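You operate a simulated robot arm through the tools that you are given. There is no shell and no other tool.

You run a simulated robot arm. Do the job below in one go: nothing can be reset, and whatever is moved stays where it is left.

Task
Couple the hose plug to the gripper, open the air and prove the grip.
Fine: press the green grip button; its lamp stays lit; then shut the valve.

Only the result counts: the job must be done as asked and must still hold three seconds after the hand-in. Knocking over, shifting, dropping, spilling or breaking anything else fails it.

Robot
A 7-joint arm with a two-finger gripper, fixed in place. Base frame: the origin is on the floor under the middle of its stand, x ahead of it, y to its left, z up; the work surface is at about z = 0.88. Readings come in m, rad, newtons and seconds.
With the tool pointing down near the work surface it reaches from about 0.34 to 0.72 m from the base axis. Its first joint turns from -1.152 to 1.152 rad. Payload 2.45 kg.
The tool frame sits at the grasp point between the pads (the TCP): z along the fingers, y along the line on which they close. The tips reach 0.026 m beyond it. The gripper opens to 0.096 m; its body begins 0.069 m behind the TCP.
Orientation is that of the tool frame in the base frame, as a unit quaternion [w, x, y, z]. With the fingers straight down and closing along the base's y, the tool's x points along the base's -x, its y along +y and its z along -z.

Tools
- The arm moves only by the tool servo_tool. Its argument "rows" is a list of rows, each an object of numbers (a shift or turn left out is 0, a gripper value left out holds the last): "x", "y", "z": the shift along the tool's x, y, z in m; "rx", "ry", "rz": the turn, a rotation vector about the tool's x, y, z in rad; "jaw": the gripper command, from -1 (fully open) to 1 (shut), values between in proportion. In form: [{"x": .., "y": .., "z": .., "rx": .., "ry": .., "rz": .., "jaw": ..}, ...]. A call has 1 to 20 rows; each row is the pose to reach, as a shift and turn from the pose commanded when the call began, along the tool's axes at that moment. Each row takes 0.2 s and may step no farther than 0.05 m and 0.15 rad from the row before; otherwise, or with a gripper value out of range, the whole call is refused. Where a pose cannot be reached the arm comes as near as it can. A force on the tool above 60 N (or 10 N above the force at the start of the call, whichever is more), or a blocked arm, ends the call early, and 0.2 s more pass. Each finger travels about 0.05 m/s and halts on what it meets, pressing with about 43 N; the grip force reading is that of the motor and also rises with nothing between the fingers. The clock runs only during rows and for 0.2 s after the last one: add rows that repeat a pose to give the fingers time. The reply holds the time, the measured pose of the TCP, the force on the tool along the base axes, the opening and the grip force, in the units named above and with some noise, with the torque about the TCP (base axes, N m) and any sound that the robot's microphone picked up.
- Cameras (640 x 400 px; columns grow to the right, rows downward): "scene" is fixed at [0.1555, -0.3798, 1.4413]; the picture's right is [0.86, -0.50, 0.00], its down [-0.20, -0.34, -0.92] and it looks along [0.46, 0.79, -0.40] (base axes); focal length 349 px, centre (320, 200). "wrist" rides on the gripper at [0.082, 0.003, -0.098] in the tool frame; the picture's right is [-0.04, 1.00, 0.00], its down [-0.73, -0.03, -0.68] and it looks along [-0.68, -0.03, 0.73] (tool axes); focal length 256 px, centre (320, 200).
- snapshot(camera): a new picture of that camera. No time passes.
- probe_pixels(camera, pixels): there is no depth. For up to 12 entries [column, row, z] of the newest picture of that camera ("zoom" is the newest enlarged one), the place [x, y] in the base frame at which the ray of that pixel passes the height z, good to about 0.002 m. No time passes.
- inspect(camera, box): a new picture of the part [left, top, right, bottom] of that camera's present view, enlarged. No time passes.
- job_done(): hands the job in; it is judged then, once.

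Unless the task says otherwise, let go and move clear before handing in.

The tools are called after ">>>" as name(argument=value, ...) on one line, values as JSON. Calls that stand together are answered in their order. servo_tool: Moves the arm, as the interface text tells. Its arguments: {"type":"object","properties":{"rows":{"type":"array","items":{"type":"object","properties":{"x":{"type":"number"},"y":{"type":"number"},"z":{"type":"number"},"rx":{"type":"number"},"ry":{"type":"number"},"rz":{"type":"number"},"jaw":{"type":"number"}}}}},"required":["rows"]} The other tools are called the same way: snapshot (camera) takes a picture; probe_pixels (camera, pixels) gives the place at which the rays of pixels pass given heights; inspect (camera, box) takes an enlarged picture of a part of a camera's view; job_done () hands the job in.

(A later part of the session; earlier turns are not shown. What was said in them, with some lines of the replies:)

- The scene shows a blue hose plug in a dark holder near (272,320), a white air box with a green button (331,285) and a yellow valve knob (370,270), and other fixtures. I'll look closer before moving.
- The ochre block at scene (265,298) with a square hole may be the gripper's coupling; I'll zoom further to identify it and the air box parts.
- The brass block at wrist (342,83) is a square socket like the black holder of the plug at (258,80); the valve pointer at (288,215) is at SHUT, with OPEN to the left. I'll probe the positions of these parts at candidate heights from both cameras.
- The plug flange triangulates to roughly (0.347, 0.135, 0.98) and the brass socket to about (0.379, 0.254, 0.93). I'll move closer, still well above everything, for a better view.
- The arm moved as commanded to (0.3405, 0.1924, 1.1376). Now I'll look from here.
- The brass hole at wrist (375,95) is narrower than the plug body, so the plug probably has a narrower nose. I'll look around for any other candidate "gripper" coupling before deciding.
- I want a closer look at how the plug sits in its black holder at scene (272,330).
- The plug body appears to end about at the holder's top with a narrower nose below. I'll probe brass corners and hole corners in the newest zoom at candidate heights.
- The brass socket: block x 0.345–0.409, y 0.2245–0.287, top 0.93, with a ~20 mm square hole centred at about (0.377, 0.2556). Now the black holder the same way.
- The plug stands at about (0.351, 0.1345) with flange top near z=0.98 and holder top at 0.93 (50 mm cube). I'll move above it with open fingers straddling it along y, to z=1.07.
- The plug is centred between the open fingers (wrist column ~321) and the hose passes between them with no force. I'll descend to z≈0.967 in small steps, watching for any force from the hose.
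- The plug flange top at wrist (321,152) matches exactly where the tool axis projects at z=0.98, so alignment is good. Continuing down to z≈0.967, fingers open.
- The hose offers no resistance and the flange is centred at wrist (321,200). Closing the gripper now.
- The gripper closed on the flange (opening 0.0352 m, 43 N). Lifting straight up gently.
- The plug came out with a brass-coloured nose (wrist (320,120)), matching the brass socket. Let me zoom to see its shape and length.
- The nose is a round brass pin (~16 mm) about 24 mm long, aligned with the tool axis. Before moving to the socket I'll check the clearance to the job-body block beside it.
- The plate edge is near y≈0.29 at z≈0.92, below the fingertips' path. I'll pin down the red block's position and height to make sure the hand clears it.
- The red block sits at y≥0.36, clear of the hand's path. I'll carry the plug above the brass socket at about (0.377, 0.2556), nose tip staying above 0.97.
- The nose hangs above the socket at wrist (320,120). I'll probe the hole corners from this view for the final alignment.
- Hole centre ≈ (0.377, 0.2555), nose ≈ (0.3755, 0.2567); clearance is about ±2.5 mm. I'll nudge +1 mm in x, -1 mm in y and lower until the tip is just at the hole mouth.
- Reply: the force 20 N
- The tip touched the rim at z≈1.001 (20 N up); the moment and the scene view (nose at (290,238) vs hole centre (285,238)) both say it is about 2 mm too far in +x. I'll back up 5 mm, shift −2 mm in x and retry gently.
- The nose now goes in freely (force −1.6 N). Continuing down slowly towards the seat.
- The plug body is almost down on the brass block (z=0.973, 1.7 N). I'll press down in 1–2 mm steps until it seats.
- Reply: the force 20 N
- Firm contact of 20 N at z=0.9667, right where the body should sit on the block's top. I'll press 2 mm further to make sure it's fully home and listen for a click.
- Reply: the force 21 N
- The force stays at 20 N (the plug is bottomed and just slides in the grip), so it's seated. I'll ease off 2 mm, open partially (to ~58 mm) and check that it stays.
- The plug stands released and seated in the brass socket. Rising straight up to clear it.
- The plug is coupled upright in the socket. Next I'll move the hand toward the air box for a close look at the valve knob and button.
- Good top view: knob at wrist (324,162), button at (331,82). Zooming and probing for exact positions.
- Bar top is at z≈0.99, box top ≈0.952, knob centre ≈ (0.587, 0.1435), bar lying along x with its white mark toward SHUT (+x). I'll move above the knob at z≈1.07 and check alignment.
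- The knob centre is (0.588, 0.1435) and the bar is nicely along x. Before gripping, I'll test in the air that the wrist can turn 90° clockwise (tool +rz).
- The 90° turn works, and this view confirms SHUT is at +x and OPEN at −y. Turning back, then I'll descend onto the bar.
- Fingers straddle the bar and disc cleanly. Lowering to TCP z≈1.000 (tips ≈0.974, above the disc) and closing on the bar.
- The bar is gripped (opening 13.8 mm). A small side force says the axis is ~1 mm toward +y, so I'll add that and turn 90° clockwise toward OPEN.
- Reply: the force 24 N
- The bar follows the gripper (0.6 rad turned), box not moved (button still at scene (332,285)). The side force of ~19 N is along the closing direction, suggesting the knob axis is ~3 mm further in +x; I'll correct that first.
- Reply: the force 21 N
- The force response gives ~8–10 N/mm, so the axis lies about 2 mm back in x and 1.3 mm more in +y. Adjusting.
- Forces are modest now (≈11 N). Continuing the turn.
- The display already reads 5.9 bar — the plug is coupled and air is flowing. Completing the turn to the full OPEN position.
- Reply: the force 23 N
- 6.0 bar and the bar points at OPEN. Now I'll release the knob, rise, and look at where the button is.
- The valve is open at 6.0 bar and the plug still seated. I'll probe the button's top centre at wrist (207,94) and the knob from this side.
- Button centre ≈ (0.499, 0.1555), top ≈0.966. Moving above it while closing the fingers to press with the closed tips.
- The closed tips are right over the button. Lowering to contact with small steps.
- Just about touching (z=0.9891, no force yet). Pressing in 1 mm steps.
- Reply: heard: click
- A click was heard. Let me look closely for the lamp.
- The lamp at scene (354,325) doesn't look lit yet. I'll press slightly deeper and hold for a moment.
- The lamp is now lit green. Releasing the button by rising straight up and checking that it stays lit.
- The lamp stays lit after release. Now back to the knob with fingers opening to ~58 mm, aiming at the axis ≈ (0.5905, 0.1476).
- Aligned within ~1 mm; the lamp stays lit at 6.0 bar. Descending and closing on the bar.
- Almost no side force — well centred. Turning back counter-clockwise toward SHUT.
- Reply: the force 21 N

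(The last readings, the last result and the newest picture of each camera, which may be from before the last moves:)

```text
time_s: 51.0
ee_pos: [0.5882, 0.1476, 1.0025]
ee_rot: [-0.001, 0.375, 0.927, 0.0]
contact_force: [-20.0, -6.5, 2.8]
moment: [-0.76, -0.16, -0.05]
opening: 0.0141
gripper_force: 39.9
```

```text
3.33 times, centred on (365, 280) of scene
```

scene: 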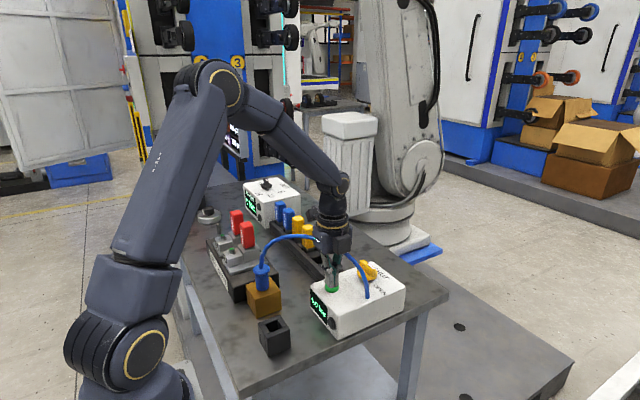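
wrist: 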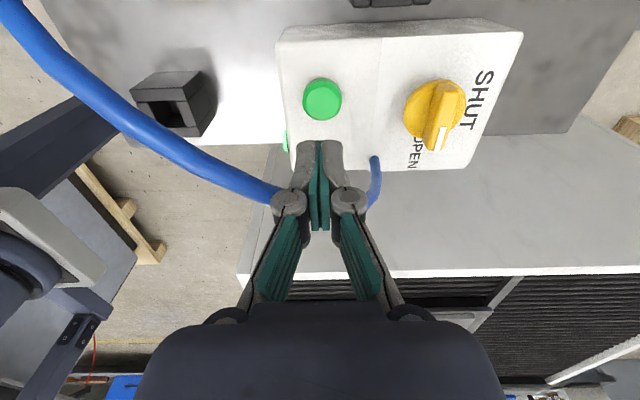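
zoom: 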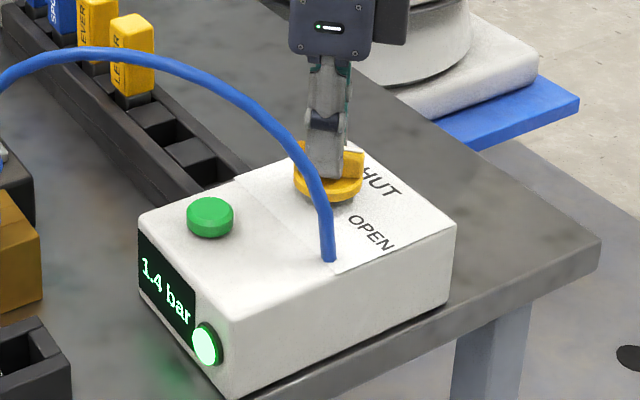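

Pressure is dropping (1.4 bar) with the lamp still lit. I'll correct ~2 mm for the −x side force and finish the turn to SHUT.

>>> servo_tool(rows=[{"x": 0.0005, "y": -0.001}, {"x": 0.001, "y": -0.0019, "rz": -0.1}, {"x": 0.001, "y": -0.0019, "rz": -0.2}, {"x": 0.001, "y": -0.0019, "rz": -0.3}, {"x": 0.001, "y": -0.0019, "rz": -0.4}, {"x": 0.001, "y": -0.0019, "rz": -0.5}, {"x": 0.001, "y": -0.0019, "rz": -0.6}, {"x": 0.001, "y": -0.0019, "rz": -0.7}, {"x": 0.001, "y": -0.0019, "rz": -0.771}, {"x": 0.001, "y": -0.0019, "rz": -0.771}])

>>> inspect(camera="scene", box=[310, 220, 420, 340])

>>> inspect(camera="wrist", box=[200, 60, 440, 240])

```text
time_s: 53.2
ee_pos: [0.588, 0.1451, 1.002]
ee_rot: [-0.001, -0.001, 1.0, -0.001]
contact_force: [-10.9, -17.7, -7.3]
moment: [-0.41, -0.58, -0.05]
opening: 0.0141
gripper_force: 40.2
```

```text
3.33 times, centred on (365, 280) of scene
```

zoom: 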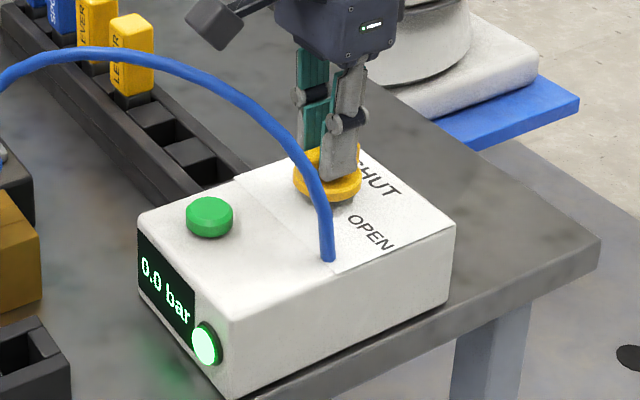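

```text
2.22 times, centred on (320, 150) of wrist
```

zoom: 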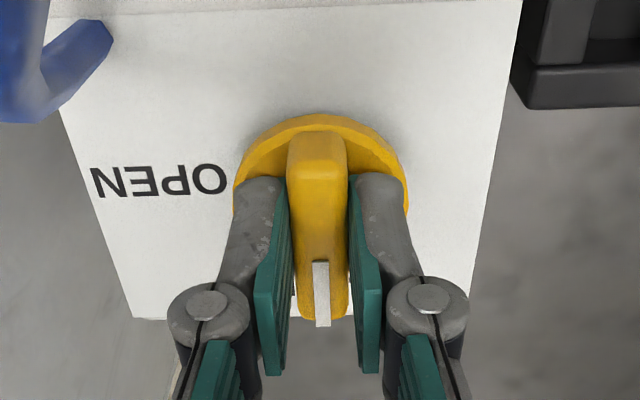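

0.0 bar, lamp still lit, bar back on SHUT. Releasing the knob and rising clear.

>>> servo_tool(rows=[{"x": 0.001, "y": -0.0017}, {"x": 0.001, "y": -0.0017, "jaw": 0.5}, {"x": 0.001, "y": -0.0017, "jaw": 0.0}, {"x": 0.001, "y": -0.0017, "jaw": -0.2}, {"x": 0.001, "y": -0.0017, "jaw": -0.2}, {"x": 0.001, "y": -0.0017, "jaw": -0.2}, {"x": 0.001, "y": -0.0017, "z": -0.02}, {"x": 0.001, "y": -0.0017, "z": -0.045}, {"x": 0.001, "y": -0.0017, "z": -0.08}, {"x": 0.001, "y": -0.0017, "z": -0.12}, {"x": 0.001, "y": -0.0017, "z": -0.14}, {"x": 0.001, "y": -0.0017, "z": -0.14}])

>>> inspect(camera="scene", box=[230, 220, 420, 360])

>>> snapshot(camera="wrist")

>>> snapshot(camera="scene")

```text
time_s: 55.8
ee_pos: [0.5862, 0.1452, 1.1431]
ee_rot: [0.0, -0.001, 1.0, 0.0]
contact_force: [-0.3, -0.1, 0.2]
moment: [0.0, 0.03, 0.01]
opening: 0.0578
gripper_force: 0.1
```

```text
2.86 times, centred on (325, 290) of scene
```

zoom: 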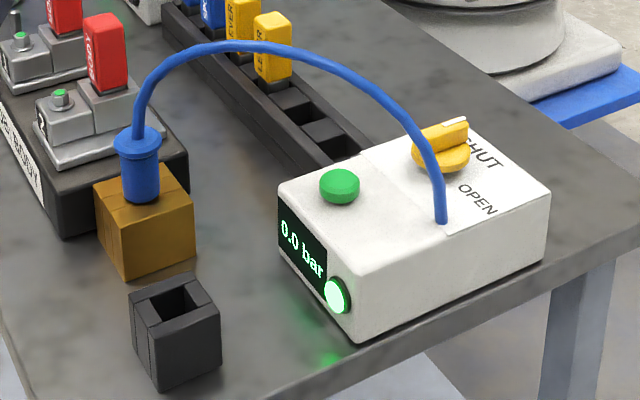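

```text
taken
```

wrist: 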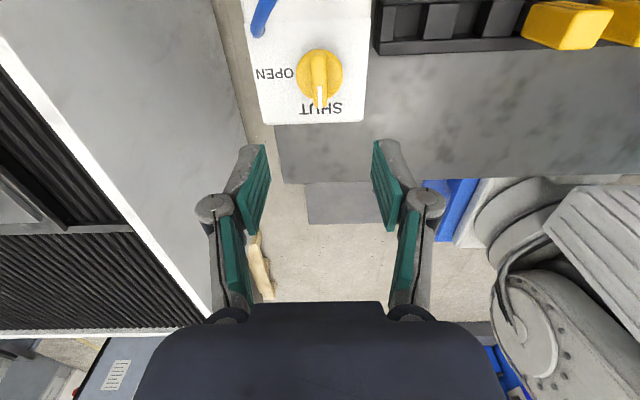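

```text
taken
```

scene: 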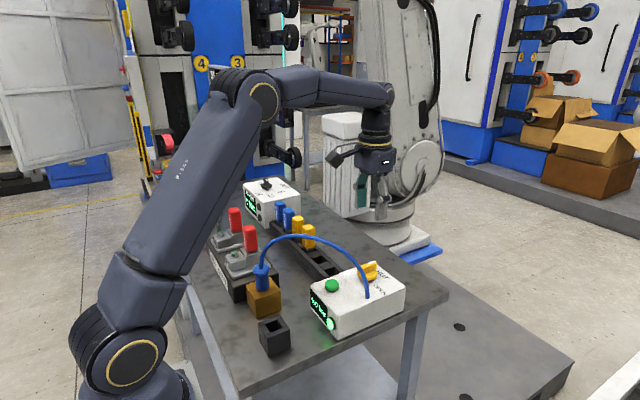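

The plug is seated, the display reads 0.0 bar, the lamp is lit and the hand is clear. One last close check of the knob's angle and the plug.

>>> inspect(camera="wrist", box=[240, 20, 380, 130])

>>> inspect(camera="scene", box=[235, 250, 305, 330])

```text
3.64 times, centred on (310, 75) of wrist
```

zoom: 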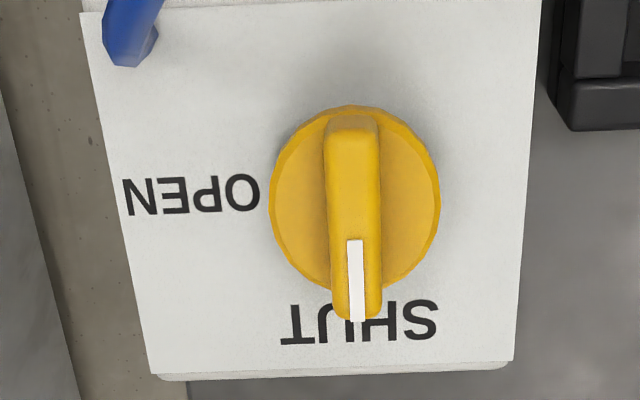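

```text
5.00 times, centred on (270, 290) of scene
```

zoom: 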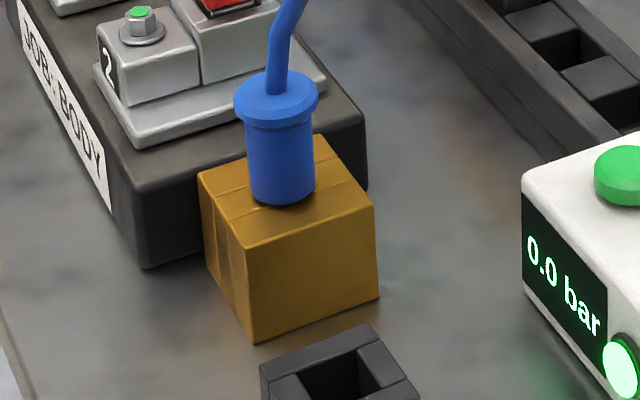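

The knob's white mark points at SHUT (wrist (327,105)), the plug sits fully down in the brass socket, the display reads 0.0 bar and the lamp is lit. The hand is clear, so I'm handing in.

>>> job_done()

```text
The job is handed in.
```

The hose plug is coupled, the grip is proven and the valve is shut again. I have handed the job in and don't have the judging result yet.

- **Coupling:** the plug is fully seated in the brass socket next to the job body. I took that socket to be the gripper's coupling because the plug's nose is brass too. Once the valve was opened, pressure rose to 6.0 bar.
- **Grip button:** I pressed it until it clicked, then slightly deeper, and the lamp came on. It stayed lit after I let go of the button and after the valve was shut.
- **Valve:** the knob points at SHUT and the display reads 0.0 bar.

The hand is open and clear above the box, and nothing else on the bench looked shifted in the last pictures.
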